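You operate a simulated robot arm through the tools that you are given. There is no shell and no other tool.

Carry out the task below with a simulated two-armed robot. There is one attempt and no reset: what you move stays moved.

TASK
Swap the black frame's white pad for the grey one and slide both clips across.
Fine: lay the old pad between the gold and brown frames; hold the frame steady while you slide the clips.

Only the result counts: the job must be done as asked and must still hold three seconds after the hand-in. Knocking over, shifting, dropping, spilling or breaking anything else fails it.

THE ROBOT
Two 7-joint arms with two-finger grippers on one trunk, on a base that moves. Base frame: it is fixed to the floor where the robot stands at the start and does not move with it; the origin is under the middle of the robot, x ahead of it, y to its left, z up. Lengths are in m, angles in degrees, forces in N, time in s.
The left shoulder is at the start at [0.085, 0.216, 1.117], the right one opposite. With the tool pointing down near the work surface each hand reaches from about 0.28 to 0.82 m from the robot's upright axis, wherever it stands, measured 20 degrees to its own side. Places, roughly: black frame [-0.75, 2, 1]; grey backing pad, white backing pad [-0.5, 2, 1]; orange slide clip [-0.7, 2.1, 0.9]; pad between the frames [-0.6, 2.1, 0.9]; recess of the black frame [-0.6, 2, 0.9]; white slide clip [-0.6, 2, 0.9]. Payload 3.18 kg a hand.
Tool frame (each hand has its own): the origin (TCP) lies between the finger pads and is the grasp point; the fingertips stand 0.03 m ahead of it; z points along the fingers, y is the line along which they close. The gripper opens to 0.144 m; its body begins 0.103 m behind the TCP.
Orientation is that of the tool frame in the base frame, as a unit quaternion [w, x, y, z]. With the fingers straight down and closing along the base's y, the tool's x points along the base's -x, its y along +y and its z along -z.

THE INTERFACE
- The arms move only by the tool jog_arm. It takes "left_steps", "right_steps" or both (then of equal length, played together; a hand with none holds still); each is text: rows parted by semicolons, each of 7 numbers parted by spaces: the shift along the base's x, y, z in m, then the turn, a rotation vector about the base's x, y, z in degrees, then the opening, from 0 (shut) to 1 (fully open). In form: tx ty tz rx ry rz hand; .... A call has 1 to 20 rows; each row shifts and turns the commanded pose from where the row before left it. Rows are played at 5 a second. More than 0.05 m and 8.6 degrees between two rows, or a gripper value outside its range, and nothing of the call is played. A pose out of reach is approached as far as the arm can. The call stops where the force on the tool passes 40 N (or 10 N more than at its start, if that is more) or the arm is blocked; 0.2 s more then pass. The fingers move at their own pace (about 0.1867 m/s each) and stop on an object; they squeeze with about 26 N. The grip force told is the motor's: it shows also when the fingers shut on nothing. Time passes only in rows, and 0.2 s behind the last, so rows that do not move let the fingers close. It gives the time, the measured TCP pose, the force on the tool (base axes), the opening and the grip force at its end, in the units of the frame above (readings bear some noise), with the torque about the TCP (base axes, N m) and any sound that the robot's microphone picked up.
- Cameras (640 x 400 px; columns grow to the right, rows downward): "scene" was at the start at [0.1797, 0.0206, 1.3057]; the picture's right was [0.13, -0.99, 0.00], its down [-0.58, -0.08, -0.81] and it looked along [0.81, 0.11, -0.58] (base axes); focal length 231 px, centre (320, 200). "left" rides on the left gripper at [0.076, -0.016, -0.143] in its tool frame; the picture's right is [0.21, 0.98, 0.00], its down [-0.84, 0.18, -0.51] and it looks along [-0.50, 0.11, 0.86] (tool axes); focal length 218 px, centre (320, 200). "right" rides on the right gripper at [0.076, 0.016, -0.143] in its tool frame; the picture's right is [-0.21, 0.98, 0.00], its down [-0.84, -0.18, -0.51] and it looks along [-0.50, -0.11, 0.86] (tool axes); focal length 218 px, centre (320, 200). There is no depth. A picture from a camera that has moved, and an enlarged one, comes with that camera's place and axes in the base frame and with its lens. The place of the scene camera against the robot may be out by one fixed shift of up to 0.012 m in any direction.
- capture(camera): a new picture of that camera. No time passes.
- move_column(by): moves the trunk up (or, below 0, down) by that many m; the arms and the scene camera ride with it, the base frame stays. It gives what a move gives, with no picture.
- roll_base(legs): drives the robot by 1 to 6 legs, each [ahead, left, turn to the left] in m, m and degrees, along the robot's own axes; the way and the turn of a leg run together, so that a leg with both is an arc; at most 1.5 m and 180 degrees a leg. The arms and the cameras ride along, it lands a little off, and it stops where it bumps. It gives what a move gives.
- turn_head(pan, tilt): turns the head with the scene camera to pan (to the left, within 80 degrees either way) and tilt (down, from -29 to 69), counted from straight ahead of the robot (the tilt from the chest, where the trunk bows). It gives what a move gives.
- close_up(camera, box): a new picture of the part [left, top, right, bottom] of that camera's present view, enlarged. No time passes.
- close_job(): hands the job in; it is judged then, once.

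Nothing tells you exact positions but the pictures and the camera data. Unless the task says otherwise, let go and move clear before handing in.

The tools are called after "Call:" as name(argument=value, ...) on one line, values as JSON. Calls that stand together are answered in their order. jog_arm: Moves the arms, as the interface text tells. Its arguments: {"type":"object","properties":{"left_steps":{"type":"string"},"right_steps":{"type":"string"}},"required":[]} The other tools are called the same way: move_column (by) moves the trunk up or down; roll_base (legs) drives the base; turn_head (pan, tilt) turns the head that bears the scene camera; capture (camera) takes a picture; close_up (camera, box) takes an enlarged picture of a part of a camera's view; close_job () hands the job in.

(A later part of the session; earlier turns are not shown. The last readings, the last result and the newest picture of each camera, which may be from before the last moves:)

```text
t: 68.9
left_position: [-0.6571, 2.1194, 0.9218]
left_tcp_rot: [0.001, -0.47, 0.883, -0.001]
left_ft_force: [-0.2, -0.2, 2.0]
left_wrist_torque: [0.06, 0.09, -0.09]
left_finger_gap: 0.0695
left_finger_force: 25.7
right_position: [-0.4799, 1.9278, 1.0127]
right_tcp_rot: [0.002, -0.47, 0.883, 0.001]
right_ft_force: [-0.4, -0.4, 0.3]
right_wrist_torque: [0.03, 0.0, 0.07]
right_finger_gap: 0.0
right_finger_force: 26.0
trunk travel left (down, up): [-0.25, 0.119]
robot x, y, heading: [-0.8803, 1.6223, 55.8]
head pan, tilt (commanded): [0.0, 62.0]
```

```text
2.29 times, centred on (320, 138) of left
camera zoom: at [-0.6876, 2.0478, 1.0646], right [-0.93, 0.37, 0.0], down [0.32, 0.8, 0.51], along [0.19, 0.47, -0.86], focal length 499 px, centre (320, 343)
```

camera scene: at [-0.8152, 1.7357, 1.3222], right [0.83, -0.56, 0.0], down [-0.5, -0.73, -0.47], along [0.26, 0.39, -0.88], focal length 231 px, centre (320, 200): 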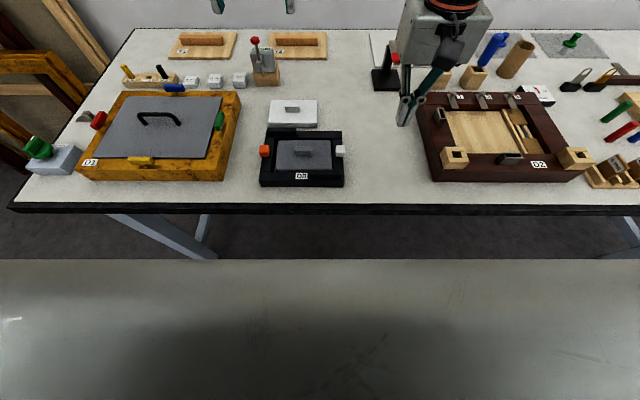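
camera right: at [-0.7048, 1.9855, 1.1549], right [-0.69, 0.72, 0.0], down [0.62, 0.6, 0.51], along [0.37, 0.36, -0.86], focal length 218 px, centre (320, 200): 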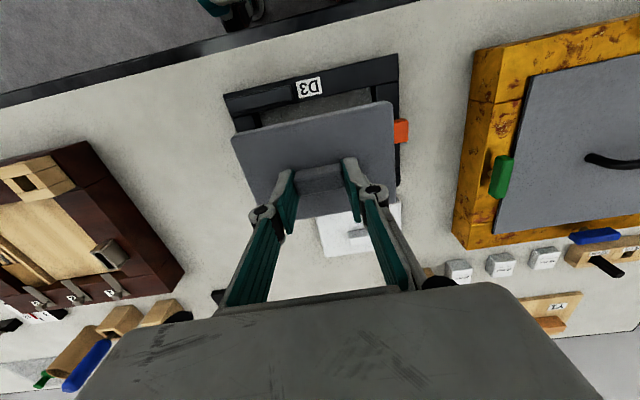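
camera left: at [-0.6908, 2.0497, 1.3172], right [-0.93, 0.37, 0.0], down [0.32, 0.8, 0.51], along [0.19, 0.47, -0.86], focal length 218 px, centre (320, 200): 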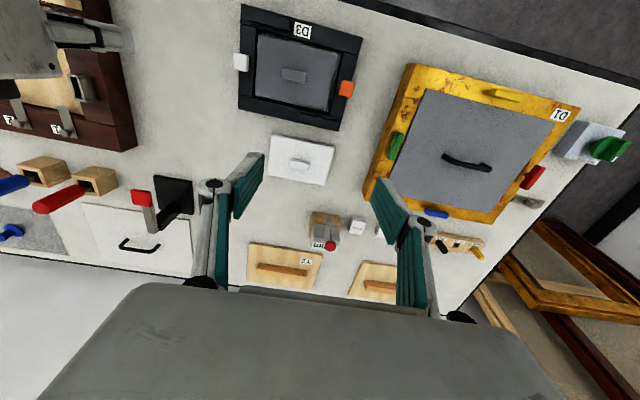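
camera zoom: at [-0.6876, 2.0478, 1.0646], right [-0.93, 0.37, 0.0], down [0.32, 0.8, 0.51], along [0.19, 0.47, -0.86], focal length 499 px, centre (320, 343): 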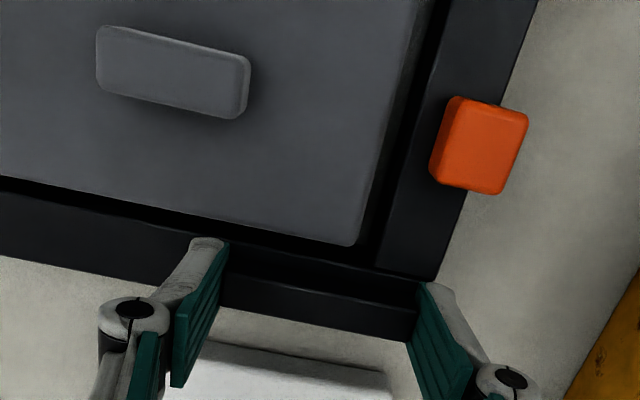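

The ridge is gripped (gap 0.0695 m) and the frame hardly moved. Now I'll tilt the closed right hand outward by 16° and lower it to the right of the white clip.

Call:
jog_arm(right_steps="0 0 0 4.47 6.63 0 0; 0 0 0 4.47 6.63 0 0; -0.0387 0.0213 -0.02 0 0 0 0; 0 0 -0.03 0 0 0 0; 0 0 -0.02 0 0 0 0; 0 0 0 0 0 0 0; 0 0 0 0 0 0 0")

Call:
capture(camera="scene")

Call:
capture(camera="right")

Call:
close_up(camera="scene", box=[300, 110, 400, 185])

```text
t: 70.5
left_position: [-0.6576, 2.1205, 0.9217]
left_tcp_rot: [0.001, -0.47, 0.883, -0.001]
left_ft_force: [1.4, -0.6, 0.8]
left_wrist_torque: [0.22, 0.16, -0.02]
left_finger_gap: 0.0696
left_finger_force: 25.7
right_position: [-0.5187, 1.9495, 0.9419]
right_tcp_rot: [-0.063, -0.465, 0.874, 0.125]
right_ft_force: [0.6, -0.6, -0.1]
right_wrist_torque: [0.0, 0.01, 0.0]
right_finger_gap: 0.0
right_finger_force: 25.9
trunk travel left (down, up): [-0.25, 0.119]
robot x, y, heading: [-0.884, 1.6209, 55.7]
head pan, tilt (commanded): [0.0, 62.0]
```

```text
taken
camera scene: at [-0.8157, 1.7357, 1.3222], right [0.83, -0.56, 0.0], down [-0.5, -0.73, -0.47], along [0.26, 0.39, -0.88], focal length 231 px, centre (320, 200)
```

scene: 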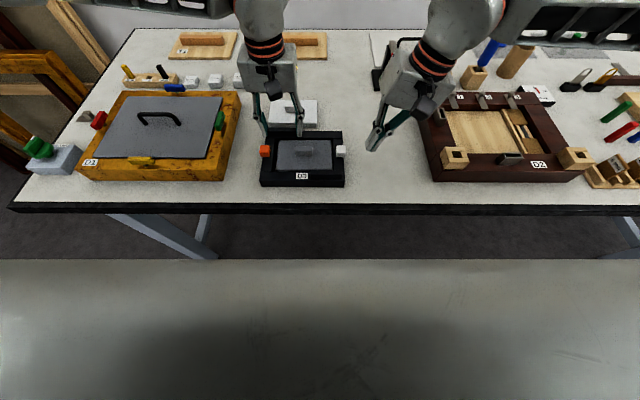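

```text
taken
camera right: at [-0.5426, 1.8725, 1.0831], right [-0.66, 0.7, 0.27], down [0.73, 0.52, 0.44], along [0.17, 0.49, -0.86], focal length 218 px, centre (320, 200)
```

right: 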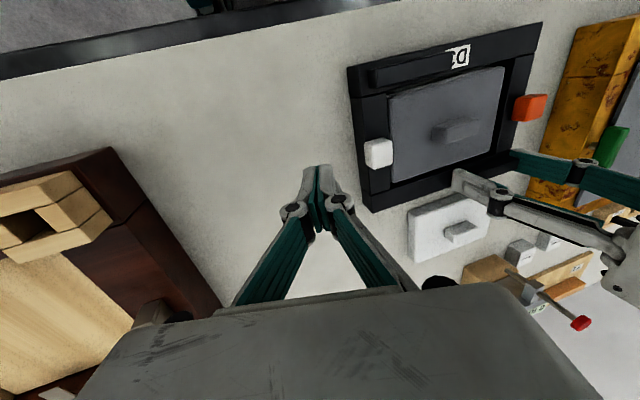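

```text
5.33 times, centred on (350, 148) of scene
camera zoom: at [-0.8157, 1.7357, 1.3222], right [0.83, -0.56, 0.0], down [-0.5, -0.73, -0.47], along [0.26, 0.39, -0.88], focal length 1232 px, centre (160, 480)
```

zoom: 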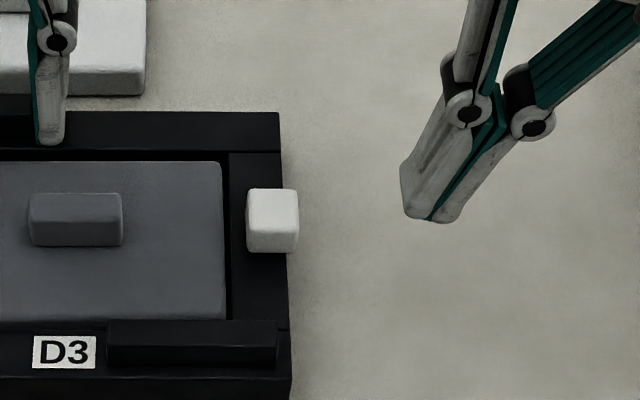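

The closed fingertips are level with the white clip in depth and about 4 cm to its right. I'll lower and approach the clip.

Call:
jog_arm(right_steps="0.0008 0.0012 -0.01 0 0 0 0; 0 0 -0.01 0 0 0 0; -0.0124 0.0084 0 0 0 0 0; -0.0124 0.0084 0 0 0 0 0; 0 0 0 0 0 0 0; 0 0 0 0 0 0 0")

Call:
close_up(camera="scene", box=[300, 110, 400, 185])

```text
t: 71.9
left_position: [-0.6573, 2.1211, 0.9212]
left_tcp_rot: [0.001, -0.469, 0.883, -0.001]
left_ft_force: [0.0, -0.2, 0.9]
left_wrist_torque: [-0.04, 0.08, -0.11]
left_finger_gap: 0.0698
left_finger_force: 26.4
right_position: [-0.5443, 1.9691, 0.922]
right_tcp_rot: [-0.064, -0.465, 0.874, 0.124]
right_ft_force: [-0.3, -0.9, 0.4]
right_wrist_torque: [0.02, 0.0, 0.01]
right_finger_gap: 0.0001
right_finger_force: 26.2
trunk travel left (down, up): [-0.25, 0.119]
robot x, y, heading: [-0.8845, 1.6223, 56.0]
head pan, tilt (commanded): [0.0, 62.0]
```

```text
5.33 times, centred on (350, 148) of scene
camera zoom: at [-0.8158, 1.7358, 1.3222], right [0.83, -0.56, 0.0], down [-0.5, -0.73, -0.47], along [0.26, 0.39, -0.88], focal length 1232 px, centre (160, 480)
```

zoom: 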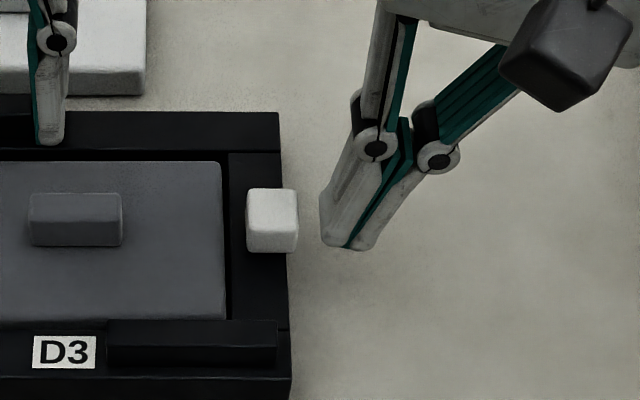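

The finger faces the clip squarely with a 9–10 mm gap. I'll push left in small steps, watching the forces.

Call:
jog_arm(right_steps="-0.0033 0.0022 0 0 0 0 0; -0.0033 0.0022 0 0 0 0 0; -0.0033 0.0022 0 0 0 0 0; 0 0 0 0 0 0 0")

Call:
jog_arm(right_steps="-0.0025 0.0017 0 0 0 0 0; -0.0025 0.0017 0 0 0 0 0; 0 0 0 0 0 0 0")

Call:
close_up(camera="scene", box=[290, 110, 390, 185])

```text
t: 72.9
left_position: [-0.6583, 2.1205, 0.9221]
left_tcp_rot: [0.0, -0.47, 0.883, 0.0]
left_ft_force: [-1.8, 0.5, 0.9]
left_wrist_torque: [0.02, 0.02, -0.18]
left_finger_gap: 0.0694
left_finger_force: 26.1
right_position: [-0.554, 1.9768, 0.9212]
right_tcp_rot: [-0.063, -0.464, 0.875, 0.123]
right_ft_force: [2.1, -1.3, -0.5]
right_wrist_torque: [-0.01, -0.04, -0.02]
right_finger_gap: 0.0
right_finger_force: 26.5
trunk travel left (down, up): [-0.25, 0.119]
robot x, y, heading: [-0.886, 1.6189, 55.8]
head pan, tilt (commanded): [0.0, 62.0]
```

```text
t: 73.7
left_position: [-0.6573, 2.1196, 0.9224]
left_tcp_rot: [0.001, -0.469, 0.883, -0.001]
left_ft_force: [-3.1, 1.0, 1.1]
left_wrist_torque: [0.06, 0.24, -0.26]
left_finger_gap: 0.0693
left_finger_force: 25.5
right_position: [-0.5609, 1.9791, 0.9224]
right_tcp_rot: [-0.064, -0.465, 0.874, 0.124]
right_ft_force: [1.0, 0.1, 0.1]
right_wrist_torque: [-0.02, -0.05, -0.02]
right_finger_gap: 0.0
right_finger_force: 25.7
trunk travel left (down, up): [-0.25, 0.119]
robot x, y, heading: [-0.8823, 1.6228, 56.1]
head pan, tilt (commanded): [0.0, 62.0]
```

```text
5.33 times, centred on (340, 148) of scene
camera zoom: at [-0.8158, 1.7358, 1.3222], right [0.83, -0.56, 0.0], down [-0.5, -0.73, -0.47], along [0.26, 0.39, -0.88], focal length 1232 px, centre (213, 480)
```

zoom: 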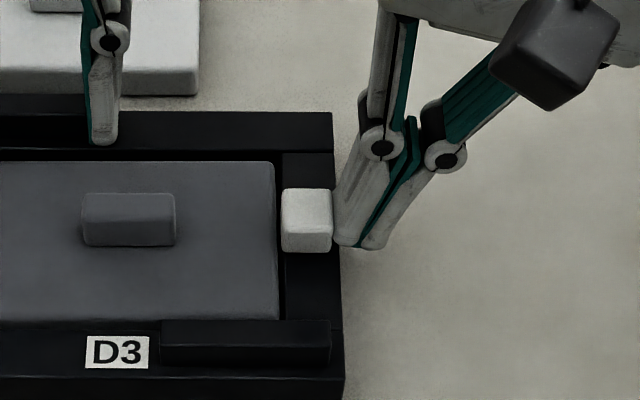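

The white clip slides inward with about 3 N and the frame stays put. I'll keep pushing in small steps.

Call:
jog_arm(right_steps="-0.0025 0.0017 0 0 0 0 0; -0.0025 0.0017 0 0 0 0 0; 0 0 0 0 0 0 0")

Call:
jog_arm(right_steps="-0.0025 0.0017 0 0 0 0 0; 0 0 0 0 0 0 0")

Call:
close_up(camera="scene", box=[290, 110, 390, 185])

```text
t: 74.5
left_position: [-0.6576, 2.1205, 0.9215]
left_tcp_rot: [0.0, -0.47, 0.883, -0.001]
left_ft_force: [-2.9, 1.3, 0.3]
left_wrist_torque: [0.17, 0.18, -0.12]
left_finger_gap: 0.0697
left_finger_force: 26.5
right_position: [-0.5633, 1.9819, 0.9218]
right_tcp_rot: [-0.064, -0.465, 0.874, 0.124]
right_ft_force: [1.8, -1.6, 0.6]
right_wrist_torque: [-0.02, 0.0, 0.02]
right_finger_gap: 0.0
right_finger_force: 25.6
trunk travel left (down, up): [-0.25, 0.119]
robot x, y, heading: [-0.8843, 1.6192, 55.9]
head pan, tilt (commanded): [0.0, 62.0]
```

```text
t: 75.1
left_position: [-0.6578, 2.1203, 0.9221]
left_tcp_rot: [0.0, -0.47, 0.883, -0.001]
left_ft_force: [-2.7, 0.2, -0.5]
left_wrist_torque: [0.15, 0.14, -0.05]
left_finger_gap: 0.0695
left_finger_force: 26.0
right_position: [-0.5662, 1.985, 0.9216]
right_tcp_rot: [-0.064, -0.465, 0.874, 0.124]
right_ft_force: [0.7, 0.2, 0.6]
right_wrist_torque: [0.01, 0.02, 0.03]
right_finger_gap: 0.0002
right_finger_force: 26.1
trunk travel left (down, up): [-0.25, 0.119]
robot x, y, heading: [-0.8829, 1.6254, 55.9]
head pan, tilt (commanded): [0.0, 62.0]
```

```text
5.33 times, centred on (340, 148) of scene
camera zoom: at [-0.8159, 1.7358, 1.3222], right [0.83, -0.56, 0.0], down [-0.49, -0.73, -0.47], along [0.26, 0.39, -0.88], focal length 1232 px, centre (213, 480)
```

zoom: 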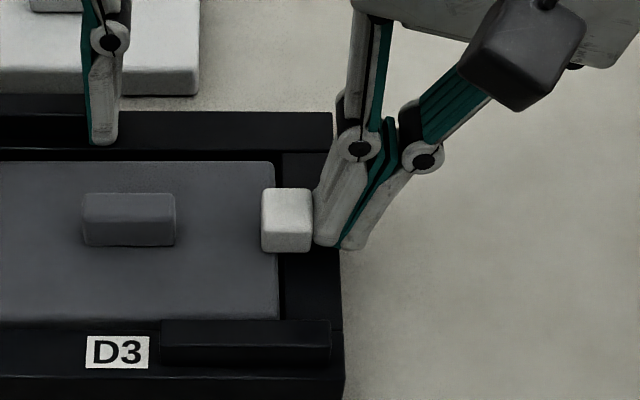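

The white clip now overlaps the pad edge by about 6 mm; I'll continue until it reaches its stop.

Call:
jog_arm(right_steps="-0.0017 0.0011 0 0 0 0 0; -0.0017 0.0011 0 0 0 0 0; 0 0 0 0 0 0 0")

Call:
jog_arm(right_steps="-0.0017 0.0011 0 0 0 0 0; -0.0017 0.0011 0 0 0 0 0; 0 0 0 0 0 0 0")

Call:
close_up(camera="scene", box=[290, 110, 390, 185])

```text
t: 75.9
left_position: [-0.6566, 2.1202, 0.9215]
left_tcp_rot: [0.0, -0.469, 0.883, 0.0]
left_ft_force: [-2.4, 2.1, -0.9]
left_wrist_torque: [0.09, 0.1, -0.02]
left_finger_gap: 0.0695
left_finger_force: 25.8
right_position: [-0.5693, 1.988, 0.9214]
right_tcp_rot: [-0.063, -0.465, 0.874, 0.124]
right_ft_force: [1.6, -1.6, -2.3]
right_wrist_torque: [-0.05, -0.07, -0.07]
right_finger_gap: 0.0
right_finger_force: 25.5
trunk travel left (down, up): [-0.25, 0.119]
robot x, y, heading: [-0.8832, 1.6245, 55.9]
head pan, tilt (commanded): [0.0, 62.0]
```

```text
t: 76.7
left_position: [-0.6584, 2.1201, 0.9213]
left_tcp_rot: [0.0, -0.471, 0.882, 0.001]
left_ft_force: [-15.4, 11.7, 2.1]
left_wrist_torque: [0.27, 0.53, -0.83]
left_finger_gap: 0.0697
left_finger_force: 26.0
right_position: [-0.5725, 1.9872, 0.9209]
right_tcp_rot: [-0.064, -0.464, 0.875, 0.123]
right_ft_force: [18.1, -13.8, 2.4]
right_wrist_torque: [-0.25, -0.29, -0.13]
right_finger_gap: 0.0
right_finger_force: 25.8
trunk travel left (down, up): [-0.25, 0.119]
robot x, y, heading: [-0.8837, 1.6247, 55.9]
head pan, tilt (commanded): [0.0, 62.0]
```

```text
5.33 times, centred on (340, 148) of scene
camera zoom: at [-0.8157, 1.7355, 1.3223], right [0.83, -0.56, 0.0], down [-0.5, -0.73, -0.47], along [0.26, 0.39, -0.88], focal length 1232 px, centre (213, 480)
```

zoom: 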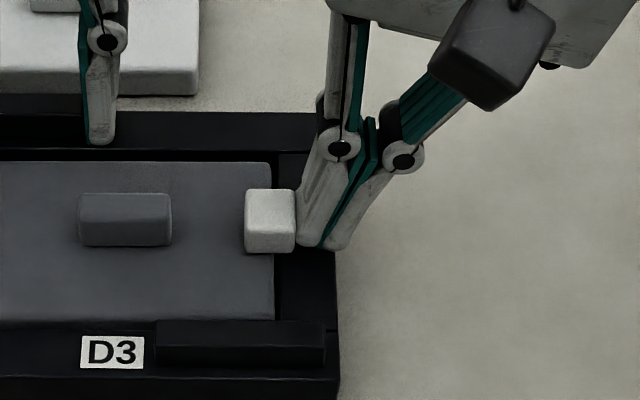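

Force rose to about 22 N, so the white clip is at its stop. I'll back the right hand off, lift it, and check.

Call:
jog_arm(right_steps="0.0033 -0.0022 0 0 0 0 0; 0.0083 -0.0056 0 0 0 0 0; 0.0249 -0.0168 0 0 0 0 0; 0.0249 -0.0168 0.03 0 0 0 0; 0 0 0.04 0 0 0 0; 0 0 0.02 -4.47 -6.63 0 0; 0 0 0 -4.47 -6.63 0 0; 0 0 0 0 0 0 0")

Call:
close_up(camera="scene", box=[240, 100, 360, 195])

```text
t: 78.5
left_position: [-0.6566, 2.1196, 0.9219]
left_tcp_rot: [-0.001, -0.469, 0.883, -0.001]
left_ft_force: [0.9, -0.3, 0.0]
left_wrist_torque: [0.03, 0.25, 0.09]
left_finger_gap: 0.0696
left_finger_force: 25.1
right_position: [-0.5115, 1.9477, 1.011]
right_tcp_rot: [0.001, -0.47, 0.883, 0.001]
right_ft_force: [0.0, 0.2, 0.5]
right_wrist_torque: [-0.03, -0.01, -0.04]
right_finger_gap: 0.0
right_finger_force: 26.2
trunk travel left (down, up): [-0.25, 0.119]
robot x, y, heading: [-0.8806, 1.6248, 55.8]
head pan, tilt (commanded): [0.0, 62.0]
```

```text
4.21 times, centred on (300, 148) of scene
camera zoom: at [-0.8154, 1.7356, 1.3222], right [0.83, -0.56, 0.0], down [-0.5, -0.73, -0.47], along [0.26, 0.39, -0.88], focal length 973 px, centre (404, 421)
```

zoom: 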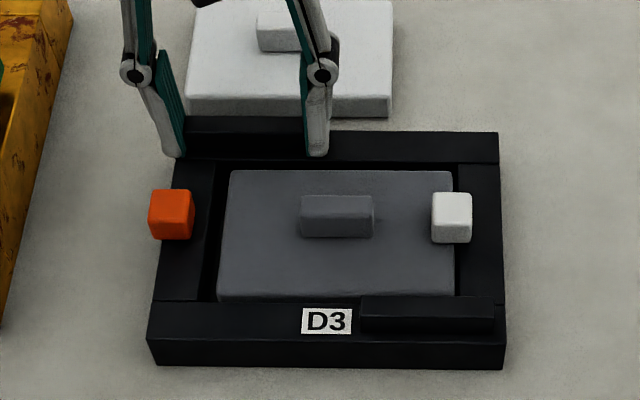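

The white clip now holds the pad by about 1 cm. Next I'll release the ridge with the left hand and lift it clear.

Call:
jog_arm(left_steps="0 0 0 0 0 0 0.52; 0 0 0 0 0 0 0.58; 0 0 0 0 0 0 0.65; 0 0 0 0 0 0 0.65; 0 0 0.02 0 0 0 0.65; 0 0 0.03 0 0 0 0.65; 0 0 0.04 0 0 0 0.65; 0 0 0.01 0 0 0 0.65; 0 0 0 0 0 0 0.65")

Call:
close_up(camera="scene", box=[240, 100, 360, 195])

```text
t: 80.5
left_position: [-0.6556, 2.1215, 1.0218]
left_tcp_rot: [0.001, -0.47, 0.883, -0.001]
left_ft_force: [0.3, -0.8, 0.2]
left_wrist_torque: [0.01, 0.04, 0.01]
left_finger_gap: 0.0936
left_finger_force: 0.1
right_position: [-0.5116, 1.9478, 1.0109]
right_tcp_rot: [0.002, -0.47, 0.883, 0.0]
right_ft_force: [-0.4, -0.4, 0.9]
right_wrist_torque: [-0.01, 0.0, 0.01]
right_finger_gap: 0.0
right_finger_force: 25.7
trunk travel left (down, up): [-0.25, 0.119]
robot x, y, heading: [-0.8852, 1.6233, 56.0]
head pan, tilt (commanded): [0.0, 62.0]
```

```text
4.21 times, centred on (300, 148) of scene
camera zoom: at [-0.8159, 1.7358, 1.3222], right [0.83, -0.56, 0.0], down [-0.5, -0.73, -0.47], along [0.26, 0.39, -0.88], focal length 973 px, centre (404, 421)
```

zoom: 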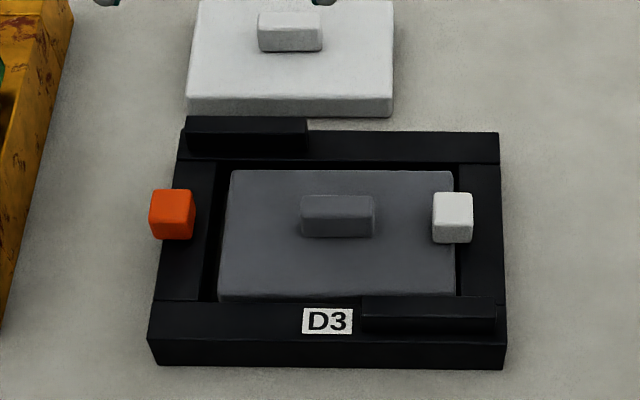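

Both hands are clear. Now the right hand goes above the front-right ridge while the left hand moves out to the left of the orange clip, closed and tilted outward.

Call:
jog_arm(left_steps="-0.034 0.0037 0 0 0 0 0.5; -0.034 0.0037 0 0 0 0 0.3; -0.034 0.0037 0 0 0 0 0; -0.034 0.0037 0 0 0 0 0; 0 0 0 -4.47 -6.63 0 0; 0 0 0 -4.47 -6.63 0 0; 0 0 0 0 0 0 0; 0 0 0 0 0 0 0", right_steps="0 0 0 0 0 0 0.2; 0 0 0 0 0 0 0.5; -0.0327 0.0027 0 0 0 0 0.65; -0.0327 0.0027 0 0 0 0 0.65; -0.0327 0.0027 0 0 0 0 0.65; -0.0327 0.0027 0 0 0 0 0.65; 0 0 0 0 0 0 0.65; 0 0 0 0 0 0 0.65")

Call:
close_up(camera="right", box=[180, 50, 460, 225])

Call:
capture(camera="scene")

```text
t: 82.3
left_position: [-0.7941, 2.1357, 1.0219]
left_tcp_rot: [0.066, -0.465, 0.874, -0.124]
left_ft_force: [-0.4, 0.8, -0.5]
left_wrist_torque: [-0.03, 0.03, -0.01]
left_finger_gap: 0.0
left_finger_force: 26.2
right_position: [-0.6431, 1.9574, 1.0121]
right_tcp_rot: [0.003, -0.47, 0.883, 0.001]
right_ft_force: [-0.8, 0.0, 0.1]
right_wrist_torque: [-0.04, -0.02, 0.01]
right_finger_gap: 0.0934
right_finger_force: 0.1
trunk travel left (down, up): [-0.25, 0.119]
robot x, y, heading: [-0.884, 1.6212, 55.9]
head pan, tilt (commanded): [0.0, 62.0]
```

```text
2.29 times, centred on (320, 138) of right
camera zoom: at [-0.7002, 1.9036, 1.1544], right [-0.69, 0.72, 0.0], down [0.62, 0.6, 0.51], along [0.37, 0.36, -0.86], focal length 499 px, centre (320, 343)
```

zoom: 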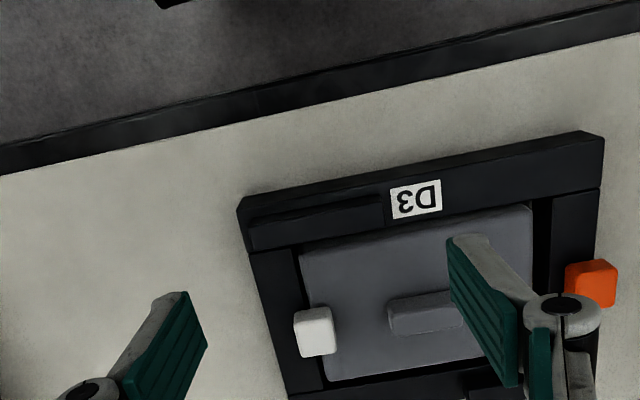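

```text
taken
camera scene: at [-0.8165, 1.7361, 1.3222], right [0.83, -0.56, 0.0], down [-0.49, -0.73, -0.47], along [0.26, 0.39, -0.88], focal length 231 px, centre (320, 200)
```

scene: 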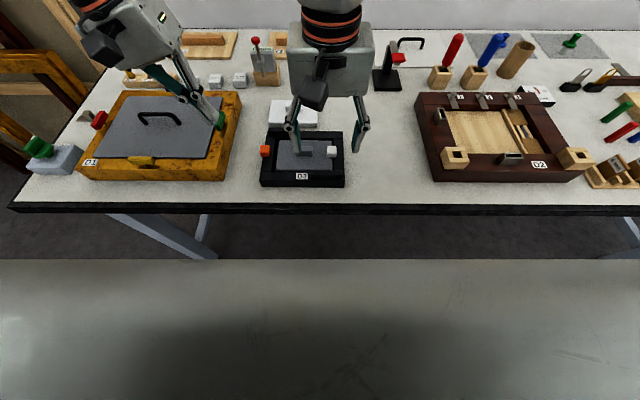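

The right hand is above the front-right ridge; descending part way to re-measure.

Call:
jog_arm(right_steps="0 0 -0.025 0 0 0 0.65; 0 0 -0.025 0 0 0 0.65; 0 0 0 0 0 0 0.65; 0 0 0 0 0 0 0.65")

Call:
close_up(camera="right", box=[180, 50, 460, 225])

Call:
close_up(camera="scene", box=[250, 110, 370, 205])

```text
t: 83.3
left_position: [-0.7938, 2.1346, 1.0219]
left_tcp_rot: [0.065, -0.465, 0.874, -0.123]
left_ft_force: [-0.1, 0.4, 0.3]
left_wrist_torque: [-0.01, 0.02, 0.02]
left_finger_gap: 0.0003
left_finger_force: 26.2
right_position: [-0.6428, 1.9587, 0.9607]
right_tcp_rot: [0.002, -0.47, 0.883, 0.001]
right_ft_force: [-0.3, -0.7, -0.4]
right_wrist_torque: [0.01, 0.03, 0.02]
right_finger_gap: 0.0933
right_finger_force: 0.1
trunk travel left (down, up): [-0.25, 0.119]
robot x, y, heading: [-0.8824, 1.6222, 56.1]
head pan, tilt (commanded): [0.0, 62.0]
```

```text
2.29 times, centred on (320, 138) of right
camera zoom: at [-0.7008, 1.9037, 1.1037], right [-0.69, 0.72, 0.0], down [0.62, 0.6, 0.51], along [0.37, 0.36, -0.86], focal length 499 px, centre (320, 343)
```

zoom: 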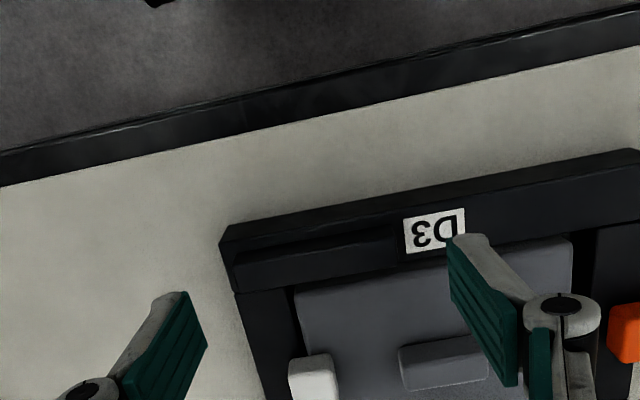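

```text
4.21 times, centred on (310, 158) of scene
camera zoom: at [-0.8157, 1.7359, 1.3222], right [0.83, -0.56, 0.0], down [-0.5, -0.73, -0.47], along [0.26, 0.39, -0.88], focal length 973 px, centre (362, 379)
```

zoom: 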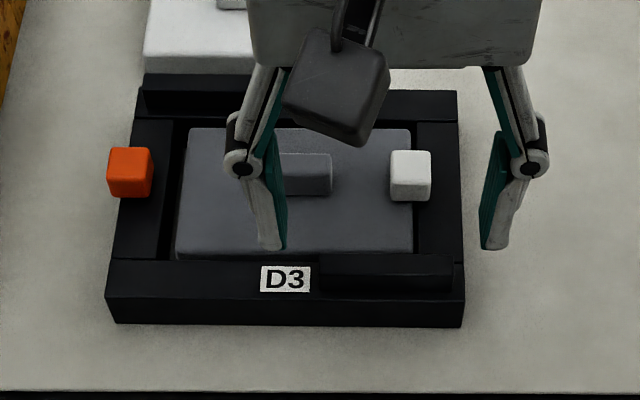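

Aligned to within 2 mm. I'll correct, descend to the ridge and close on its ends.

Call:
jog_arm(right_steps="0.0008 -0.0018 -0.015 0 0 0 0.65; 0 0 -0.015 0 0 0 0.65; 0 0 -0.008 0 0 0 0.65; 0 0 0 0 0 0 0.65; 0 0 0 0 0 0 0.65")

Call:
close_up(camera="right", box=[180, 50, 460, 225])

Call:
close_up(camera="scene", box=[250, 110, 370, 205])

```text
t: 84.5
left_position: [-0.7934, 2.1356, 1.0219]
left_tcp_rot: [0.066, -0.465, 0.874, -0.124]
left_ft_force: [-0.3, -0.2, 0.4]
left_wrist_torque: [0.0, 0.04, 0.0]
left_finger_gap: 0.0
left_finger_force: 26.3
right_position: [-0.6425, 1.9577, 0.9228]
right_tcp_rot: [0.002, -0.47, 0.883, 0.0]
right_ft_force: [-0.2, 0.0, -0.5]
right_wrist_torque: [0.0, 0.02, 0.0]
right_finger_gap: 0.0934
right_finger_force: 0.1
trunk travel left (down, up): [-0.25, 0.119]
robot x, y, heading: [-0.8833, 1.6239, 56.0]
head pan, tilt (commanded): [0.0, 62.0]
```

```text
2.29 times, centred on (320, 138) of right
camera zoom: at [-0.6988, 1.9021, 1.0655], right [-0.69, 0.72, 0.0], down [0.62, 0.6, 0.51], along [0.37, 0.36, -0.86], focal length 499 px, centre (320, 343)
```

zoom: 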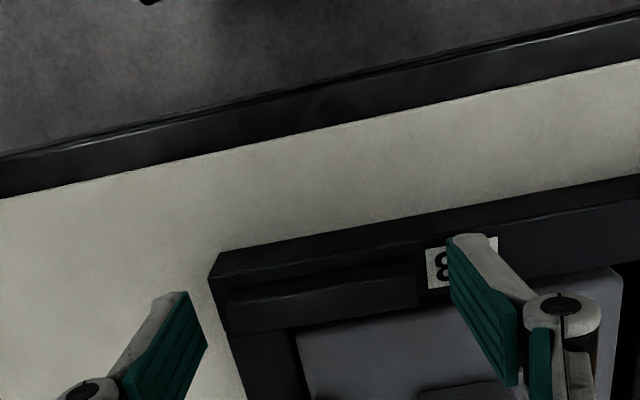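

```text
4.21 times, centred on (310, 158) of scene
camera zoom: at [-0.8158, 1.7359, 1.3222], right [0.83, -0.56, 0.0], down [-0.5, -0.73, -0.47], along [0.26, 0.39, -0.88], focal length 973 px, centre (362, 379)
```

zoom: 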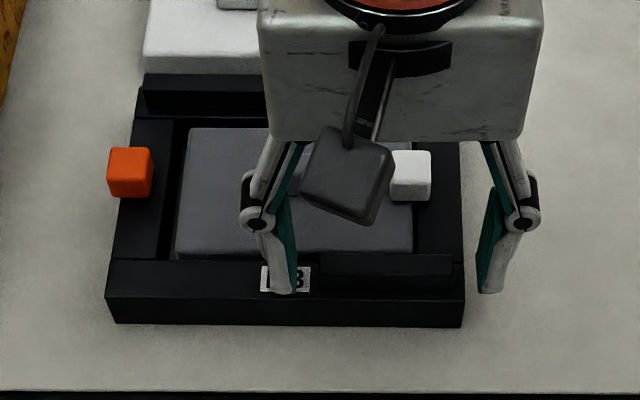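

The fingers straddle the front ridge, well centred. Closing on it.

Call:
jog_arm(right_steps="0 0 0 0 0 0 0.6; 0 0 0 0 0 0 0.55; 0 0 0 0 0 0 0.52; 0 0 0 0 0 0 0.5; 0 0 0 0 0 0 0.45; 0 0 0 0 0 0 0.3; 0 0 0 0 0 0 0; 0 0 0 0 0 0 0")

Call:
close_up(camera="scene", box=[230, 100, 370, 205])

Call:
capture(camera="left")

```text
t: 86.3
left_position: [-0.7922, 2.1346, 1.0213]
left_tcp_rot: [0.066, -0.464, 0.874, -0.123]
left_ft_force: [0.0, -0.3, 0.5]
left_wrist_torque: [0.01, 0.0, -0.02]
left_finger_gap: 0.0001
left_finger_force: 25.9
right_position: [-0.641, 1.9565, 0.9232]
right_tcp_rot: [0.001, -0.469, 0.883, 0.001]
right_ft_force: [-0.5, 0.6, 1.0]
right_wrist_torque: [-0.05, 0.07, -0.11]
right_finger_gap: 0.0693
right_finger_force: 25.7
trunk travel left (down, up): [-0.25, 0.119]
robot x, y, heading: [-0.8799, 1.6249, 55.9]
head pan, tilt (commanded): [0.0, 62.0]
```

```text
3.81 times, centred on (300, 152) of scene
camera zoom: at [-0.8159, 1.7358, 1.3222], right [0.83, -0.56, 0.0], down [-0.5, -0.73, -0.47], along [0.26, 0.39, -0.88], focal length 880 px, centre (396, 381)
```

zoom: 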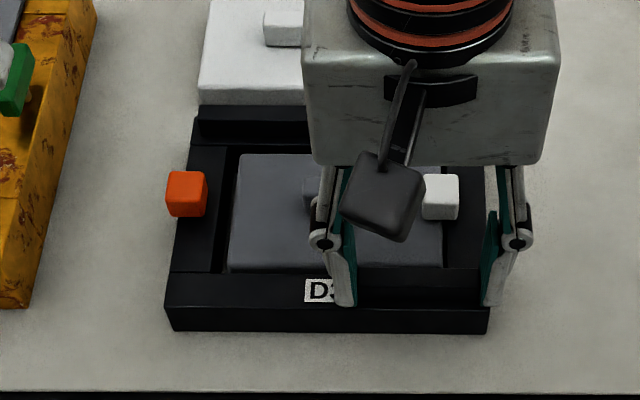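

```text
taken
camera left: at [-0.8569, 2.0849, 1.1634], right [-0.9, 0.35, -0.27], down [0.21, 0.87, 0.44], along [0.39, 0.34, -0.86], focal length 218 px, centre (320, 200)
```

left: 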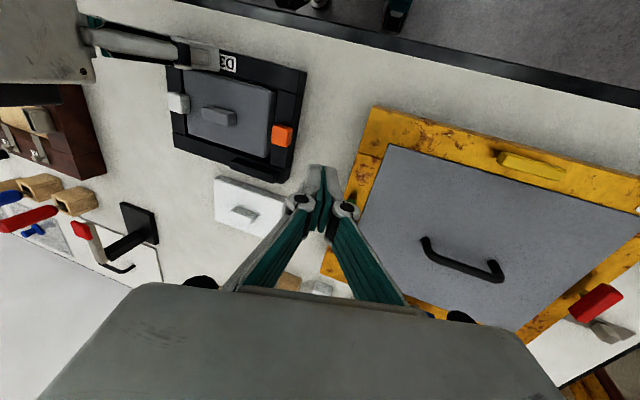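

The front ridge is held (gap 0.0693 m). Now the left hand goes to just left of the orange clip and descends.

Call:
jog_arm(left_steps="0.0157 -0.01 0 0 0 0 0; 0.0156 -0.0099 0 0 0 0 0; 0 0 -0.03 0 0 0 0; 0 0 -0.03 0 0 0 0; 0 0 -0.02 0 0 0 0; 0 0 0 0 0 0 0; 0 0 0 0 0 0 0")

Call:
close_up(camera="scene", box=[210, 100, 330, 190])

Call:
capture(camera="left")

```text
t: 87.9
left_position: [-0.7596, 2.115, 0.94]
left_tcp_rot: [0.065, -0.465, 0.874, -0.123]
left_ft_force: [0.4, -0.6, -0.2]
left_wrist_torque: [-0.02, 0.01, -0.01]
left_finger_gap: 0.0
left_finger_force: 25.8
right_position: [-0.6414, 1.9568, 0.9234]
right_tcp_rot: [0.0, -0.47, 0.883, 0.002]
right_ft_force: [0.6, -1.3, 2.6]
right_wrist_torque: [-0.14, -0.07, -0.16]
right_finger_gap: 0.0695
right_finger_force: 25.8
trunk travel left (down, up): [-0.25, 0.119]
robot x, y, heading: [-0.887, 1.623, 55.7]
head pan, tilt (commanded): [0.0, 62.0]
```

```text
4.44 times, centred on (270, 145) of scene
camera zoom: at [-0.8159, 1.7357, 1.3222], right [0.83, -0.56, 0.0], down [-0.5, -0.73, -0.47], along [0.26, 0.39, -0.88], focal length 1027 px, centre (542, 444)
```

zoom: 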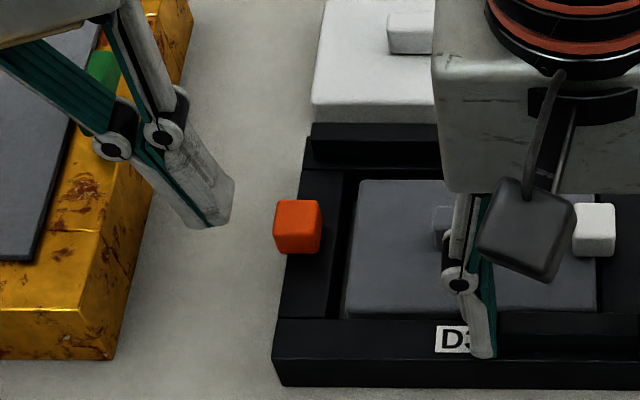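

```text
taken
camera left: at [-0.823, 2.0651, 1.082], right [-0.9, 0.35, -0.27], down [0.21, 0.87, 0.44], along [0.39, 0.34, -0.86], focal length 218 px, centre (320, 200)
```

left: 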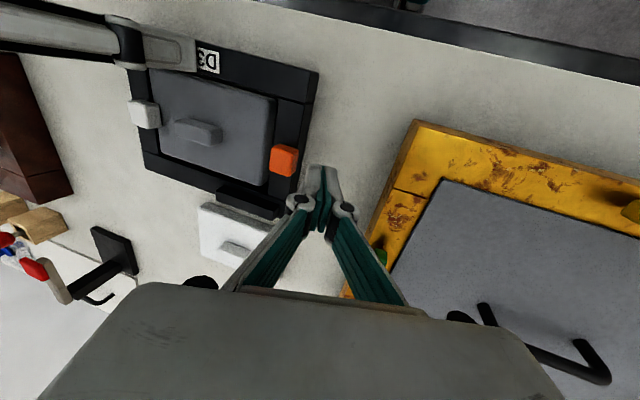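

The left fingertips are level with the orange clip and clear of the gold frame. I'll lower to pushing height and approach.

Call:
jog_arm(left_steps="0 0 -0.01 0 0 0 0; 0 0 -0.008 0 0 0 0; 0.0041 -0.0028 0 0 0 0 0; 0.0041 -0.0028 0 0 0 0 0; 0 0 0 0 0 0 0; 0 0 0 0 0 0 0")

Call:
close_up(camera="scene", box=[210, 100, 330, 190])

```text
t: 89.3
left_position: [-0.7536, 2.1113, 0.9228]
left_tcp_rot: [0.066, -0.465, 0.874, -0.124]
left_ft_force: [0.3, -0.3, -0.3]
left_wrist_torque: [-0.02, -0.02, -0.02]
left_finger_gap: 0.0002
left_finger_force: 25.7
right_position: [-0.6414, 1.9576, 0.923]
right_tcp_rot: [0.001, -0.469, 0.883, 0.001]
right_ft_force: [-0.3, -0.5, 3.3]
right_wrist_torque: [0.03, 0.0, -0.12]
right_finger_gap: 0.0696
right_finger_force: 26.6
trunk travel left (down, up): [-0.25, 0.119]
robot x, y, heading: [-0.8829, 1.6222, 55.8]
head pan, tilt (commanded): [0.0, 62.0]
```

```text
4.44 times, centred on (270, 145) of scene
camera zoom: at [-0.8159, 1.7356, 1.3222], right [0.83, -0.56, 0.0], down [-0.5, -0.73, -0.47], along [0.26, 0.39, -0.88], focal length 1027 px, centre (542, 444)
```

zoom: 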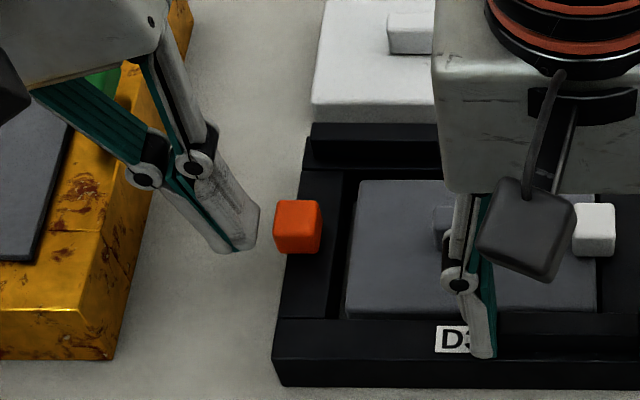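

About 8 mm of gap remains. I'll push the orange clip to the right in small steps, watching the forces.

Call:
jog_arm(left_steps="0.0033 -0.0022 0 0 0 0 0; 0.0033 -0.0022 0 0 0 0 0; 0.0033 -0.0022 0 0 0 0 0; 0 0 0 0 0 0 0")

Call:
jog_arm(left_steps="0.0025 -0.0017 0 0 0 0 0; 0.0025 -0.0017 0 0 0 0 0; 0 0 0 0 0 0 0")

Call:
close_up(camera="scene", box=[210, 100, 330, 190])

```text
t: 90.3
left_position: [-0.7444, 2.1031, 0.923]
left_tcp_rot: [0.066, -0.465, 0.874, -0.123]
left_ft_force: [-2.1, 2.1, 1.7]
left_wrist_torque: [0.0, 0.01, -0.04]
left_finger_gap: 0.0001
left_finger_force: 25.7
right_position: [-0.6402, 1.9571, 0.9229]
right_tcp_rot: [0.002, -0.469, 0.883, 0.001]
right_ft_force: [1.9, -0.8, 2.9]
right_wrist_torque: [0.07, 0.09, -0.13]
right_finger_gap: 0.0697
right_finger_force: 26.1
trunk travel left (down, up): [-0.25, 0.119]
robot x, y, heading: [-0.8825, 1.6241, 56.0]
head pan, tilt (commanded): [0.0, 62.0]
```

```text
t: 91.1
left_position: [-0.7385, 2.0992, 0.9232]
left_tcp_rot: [0.065, -0.465, 0.874, -0.125]
left_ft_force: [-1.0, 1.2, 1.0]
left_wrist_torque: [0.01, 0.02, -0.05]
left_finger_gap: 0.0
left_finger_force: 25.5
right_position: [-0.642, 1.9569, 0.9227]
right_tcp_rot: [0.002, -0.469, 0.883, 0.001]
right_ft_force: [1.2, -2.1, 3.5]
right_wrist_torque: [-0.11, -0.16, -0.13]
right_finger_gap: 0.0697
right_finger_force: 25.9
trunk travel left (down, up): [-0.25, 0.119]
robot x, y, heading: [-0.8839, 1.623, 55.9]
head pan, tilt (commanded): [0.0, 62.0]
```

```text
4.44 times, centred on (270, 145) of scene
camera zoom: at [-0.8159, 1.7357, 1.3222], right [0.83, -0.56, 0.0], down [-0.5, -0.73, -0.47], along [0.26, 0.39, -0.88], focal length 1027 px, centre (542, 444)
```

zoom: 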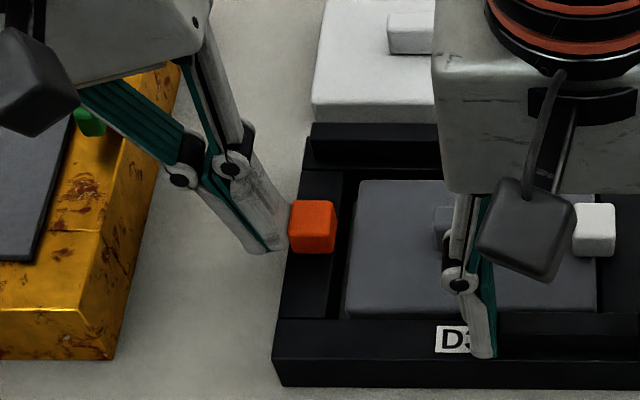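

The orange clip slides and the frame is steady. Continuing.

Call:
jog_arm(left_steps="0.0025 -0.0017 0 0 0 0 0; 0.0025 -0.0017 0 0 0 0 0; 0.0017 -0.0011 0 0 0 0 0; 0 0 0 0 0 0 0")

Call:
jog_arm(left_steps="0.0017 -0.0011 0 0 0 0 0; 0.0017 -0.0011 0 0 0 0 0; 0 0 0 0 0 0 0")

Call:
close_up(camera="scene", box=[210, 100, 330, 190])

```text
t: 92.1
left_position: [-0.733, 2.0957, 0.9241]
left_tcp_rot: [0.065, -0.465, 0.874, -0.124]
left_ft_force: [-2.1, 0.5, -0.8]
left_wrist_torque: [0.05, 0.04, -0.03]
left_finger_gap: 0.0001
left_finger_force: 26.3
right_position: [-0.6412, 1.9569, 0.9235]
right_tcp_rot: [0.002, -0.47, 0.883, 0.0]
right_ft_force: [0.9, -3.2, 3.6]
right_wrist_torque: [-0.18, -0.15, -0.3]
right_finger_gap: 0.0697
right_finger_force: 26.1
trunk travel left (down, up): [-0.25, 0.119]
robot x, y, heading: [-0.8837, 1.624, 56.0]
head pan, tilt (commanded): [0.0, 62.0]
```

```text
t: 92.9
left_position: [-0.7291, 2.0922, 0.9236]
left_tcp_rot: [0.067, -0.465, 0.874, -0.123]
left_ft_force: [-1.8, 2.3, 1.8]
left_wrist_torque: [0.0, 0.0, 0.03]
left_finger_gap: 0.0001
left_finger_force: 26.3
right_position: [-0.6422, 1.956, 0.9231]
right_tcp_rot: [0.001, -0.469, 0.883, 0.001]
right_ft_force: [1.5, -2.0, 2.0]
right_wrist_torque: [-0.04, -0.13, -0.2]
right_finger_gap: 0.0695
right_finger_force: 26.7
trunk travel left (down, up): [-0.25, 0.119]
robot x, y, heading: [-0.8839, 1.6214, 55.8]
head pan, tilt (commanded): [0.0, 62.0]
```

```text
4.44 times, centred on (270, 145) of scene
camera zoom: at [-0.8159, 1.7357, 1.3222], right [0.83, -0.56, 0.0], down [-0.5, -0.73, -0.47], along [0.26, 0.39, -0.88], focal length 1027 px, centre (542, 444)
```

zoom: 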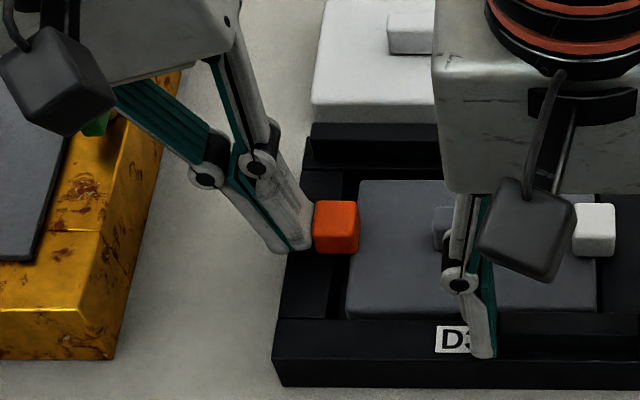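

The clip is just reaching the pad edge. Continuing to its stop.

Call:
jog_arm(left_steps="0.0017 -0.0011 0 0 0 0 0; 0 0 0 0 0 0 0")

Call:
jog_arm(left_steps="0.0017 -0.0011 0 0 0 0 0; 0 0 0 0 0 0 0")

Call:
close_up(camera="scene", box=[230, 110, 330, 185])

```text
t: 93.5
left_position: [-0.7277, 2.0916, 0.9236]
left_tcp_rot: [0.065, -0.465, 0.874, -0.123]
left_ft_force: [-1.5, 1.5, 1.2]
left_wrist_torque: [0.01, 0.04, -0.02]
left_finger_gap: 0.0001
left_finger_force: 25.8
right_position: [-0.6424, 1.9566, 0.9236]
right_tcp_rot: [0.002, -0.469, 0.883, 0.001]
right_ft_force: [1.9, -2.2, 2.5]
right_wrist_torque: [-0.14, -0.17, -0.14]
right_finger_gap: 0.0694
right_finger_force: 26.5
trunk travel left (down, up): [-0.25, 0.119]
robot x, y, heading: [-0.8805, 1.6194, 55.9]
head pan, tilt (commanded): [0.0, 62.0]
```

```text
t: 94.1
left_position: [-0.7269, 2.0902, 0.9219]
left_tcp_rot: [0.065, -0.465, 0.874, -0.123]
left_ft_force: [-10.9, 8.0, 1.0]
left_wrist_torque: [0.14, 0.21, -0.09]
left_finger_gap: 0.0001
left_finger_force: 26.4
right_position: [-0.642, 1.9561, 0.9227]
right_tcp_rot: [0.002, -0.469, 0.883, 0.0]
right_ft_force: [8.5, -6.5, 2.7]
right_wrist_torque: [0.13, -0.1, -0.45]
right_finger_gap: 0.0693
right_finger_force: 26.3
trunk travel left (down, up): [-0.25, 0.119]
robot x, y, heading: [-0.8786, 1.6237, 56.1]
head pan, tilt (commanded): [0.0, 62.0]
```

```text
5.33 times, centred on (280, 148) of scene
camera zoom: at [-0.8163, 1.7357, 1.3223], right [0.83, -0.56, 0.0], down [-0.49, -0.73, -0.47], along [0.26, 0.39, -0.88], focal length 1232 px, centre (533, 480)
```

zoom: 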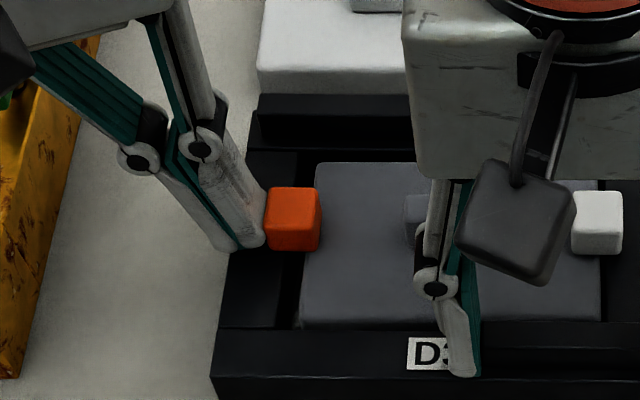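

The force has risen to 13 N, so it is at the stop. I'll give it a final 1 mm push to confirm.

Call:
jog_arm(left_steps="0.001 -0.0007 0 0 0 0 0; 0 0 0 0 0 0 0")

Call:
close_up(camera="scene", box=[230, 110, 330, 185])

```text
t: 94.7
left_position: [-0.7247, 2.0909, 0.9225]
left_tcp_rot: [0.065, -0.466, 0.874, -0.123]
left_ft_force: [-18.1, 14.3, 1.3]
left_wrist_torque: [0.26, 0.32, -0.16]
left_finger_gap: 0.0
left_finger_force: 26.0
right_position: [-0.6416, 1.9554, 0.9229]
right_tcp_rot: [0.002, -0.469, 0.883, 0.0]
right_ft_force: [16.7, -13.4, 6.5]
right_wrist_torque: [-0.35, -0.73, -0.84]
right_finger_gap: 0.0696
right_finger_force: 26.3
trunk travel left (down, up): [-0.25, 0.119]
robot x, y, heading: [-0.8872, 1.6227, 56.0]
head pan, tilt (commanded): [0.0, 62.0]
```

```text
5.33 times, centred on (280, 148) of scene
camera zoom: at [-0.8163, 1.7356, 1.3223], right [0.83, -0.56, 0.0], down [-0.49, -0.73, -0.47], along [0.26, 0.39, -0.88], focal length 1232 px, centre (533, 480)
```

zoom: 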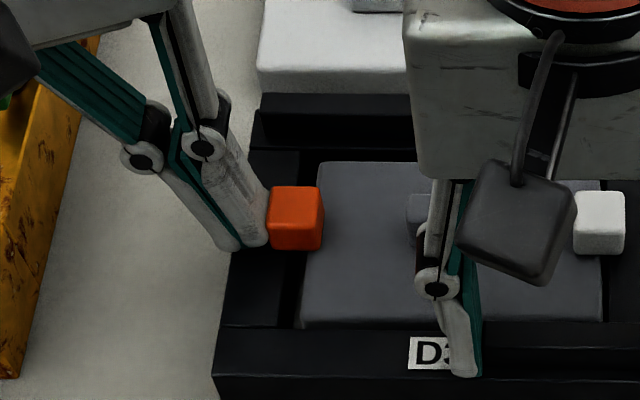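

Stop confirmed at about 23 N. I'll back the left hand off, lift it clear, then release the ridge with the right hand and lift that too.

Call:
jog_arm(left_steps="-0.0033 0.0022 0 0 0 0 0; -0.0083 0.0056 0 0 0 0 0; -0.0083 0.0056 0 0 0 0 0; 0 0 0.03 0 0 0 0; 0 0 0.04 0 0 0 0; 0 0 0.04 0 0 0 0; -0.0332 0.0224 0 4.47 6.63 0 0; -0.0332 0.0224 0 4.47 6.63 0 0; 0 0 0 0 0 0 0")

Call:
close_up(camera="scene", box=[230, 100, 370, 205])

```text
t: 96.7
left_position: [-0.8111, 2.1478, 1.0313]
left_tcp_rot: [0.0, -0.469, 0.883, 0.0]
left_ft_force: [0.8, -0.1, -0.8]
left_wrist_torque: [-0.01, 0.01, 0.02]
left_finger_gap: 0.0
left_finger_force: 26.4
right_position: [-0.6428, 1.9561, 0.9231]
right_tcp_rot: [0.002, -0.469, 0.883, 0.001]
right_ft_force: [-0.1, -1.1, 1.3]
right_wrist_torque: [-0.02, -0.45, -0.11]
right_finger_gap: 0.0696
right_finger_force: 26.1
trunk travel left (down, up): [-0.25, 0.119]
robot x, y, heading: [-0.8853, 1.6223, 56.0]
head pan, tilt (commanded): [0.0, 62.0]
```

```text
3.81 times, centred on (300, 152) of scene
camera zoom: at [-0.8158, 1.7357, 1.3222], right [0.83, -0.56, 0.0], down [-0.5, -0.73, -0.47], along [0.26, 0.39, -0.88], focal length 880 px, centre (396, 381)
```

zoom: 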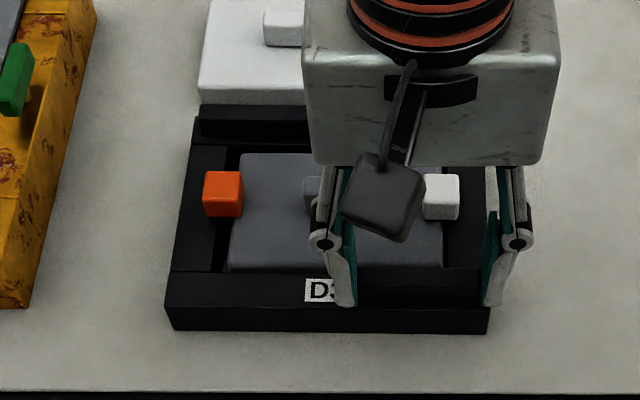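

Now the right hand releases the front ridge and lifts straight up.

Call:
jog_arm(right_steps="0 0 0 0 0 0 0.52; 0 0 0 0 0 0 0.58; 0 0 0 0 0 0 0.65; 0 0 0 0 0 0 0.65; 0 0 0.02 0 0 0 0.65; 0 0 0.03 0 0 0 0.65; 0 0 0.04 0 0 0 0.65; 0.0332 -0.0224 0.01 0 0 0 0.65; 0.0332 -0.0224 0 0 0 0 0.65; 0.0332 -0.0224 0 0 0 0 0.65; 0 0 0 0 0 0 0.65")

Call:
close_up(camera="scene", box=[240, 90, 360, 195])

Call:
capture(camera="scene")

```text
t: 99.1
left_position: [-0.8112, 2.1488, 1.0316]
left_tcp_rot: [0.001, -0.47, 0.883, -0.001]
left_ft_force: [0.1, 0.5, 0.1]
left_wrist_torque: [-0.04, -0.03, -0.02]
left_finger_gap: 0.0
left_finger_force: 25.7
right_position: [-0.5429, 1.8878, 1.0238]
right_tcp_rot: [0.001, -0.471, 0.882, 0.0]
right_ft_force: [0.6, -0.3, -0.2]
right_wrist_torque: [0.01, -0.02, 0.01]
right_finger_gap: 0.0933
right_finger_force: 0.1
trunk travel left (down, up): [-0.25, 0.119]
robot x, y, heading: [-0.8832, 1.619, 55.7]
head pan, tilt (commanded): [0.0, 62.0]
```

```text
3.81 times, centred on (300, 142) of scene
camera zoom: at [-0.8166, 1.7366, 1.3222], right [0.83, -0.56, 0.0], down [-0.49, -0.73, -0.47], along [0.26, 0.39, -0.88], focal length 880 px, centre (396, 419)
```

zoom: 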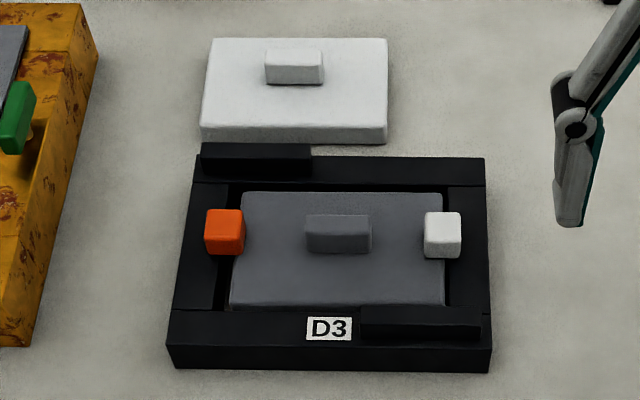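

```text
taken
camera scene: at [-0.8166, 1.7366, 1.3222], right [0.83, -0.56, 0.0], down [-0.49, -0.73, -0.47], along [0.26, 0.39, -0.88], focal length 231 px, centre (320, 200)
```

scene: 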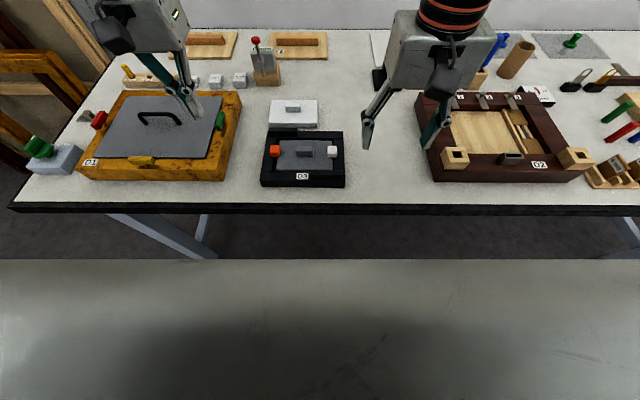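

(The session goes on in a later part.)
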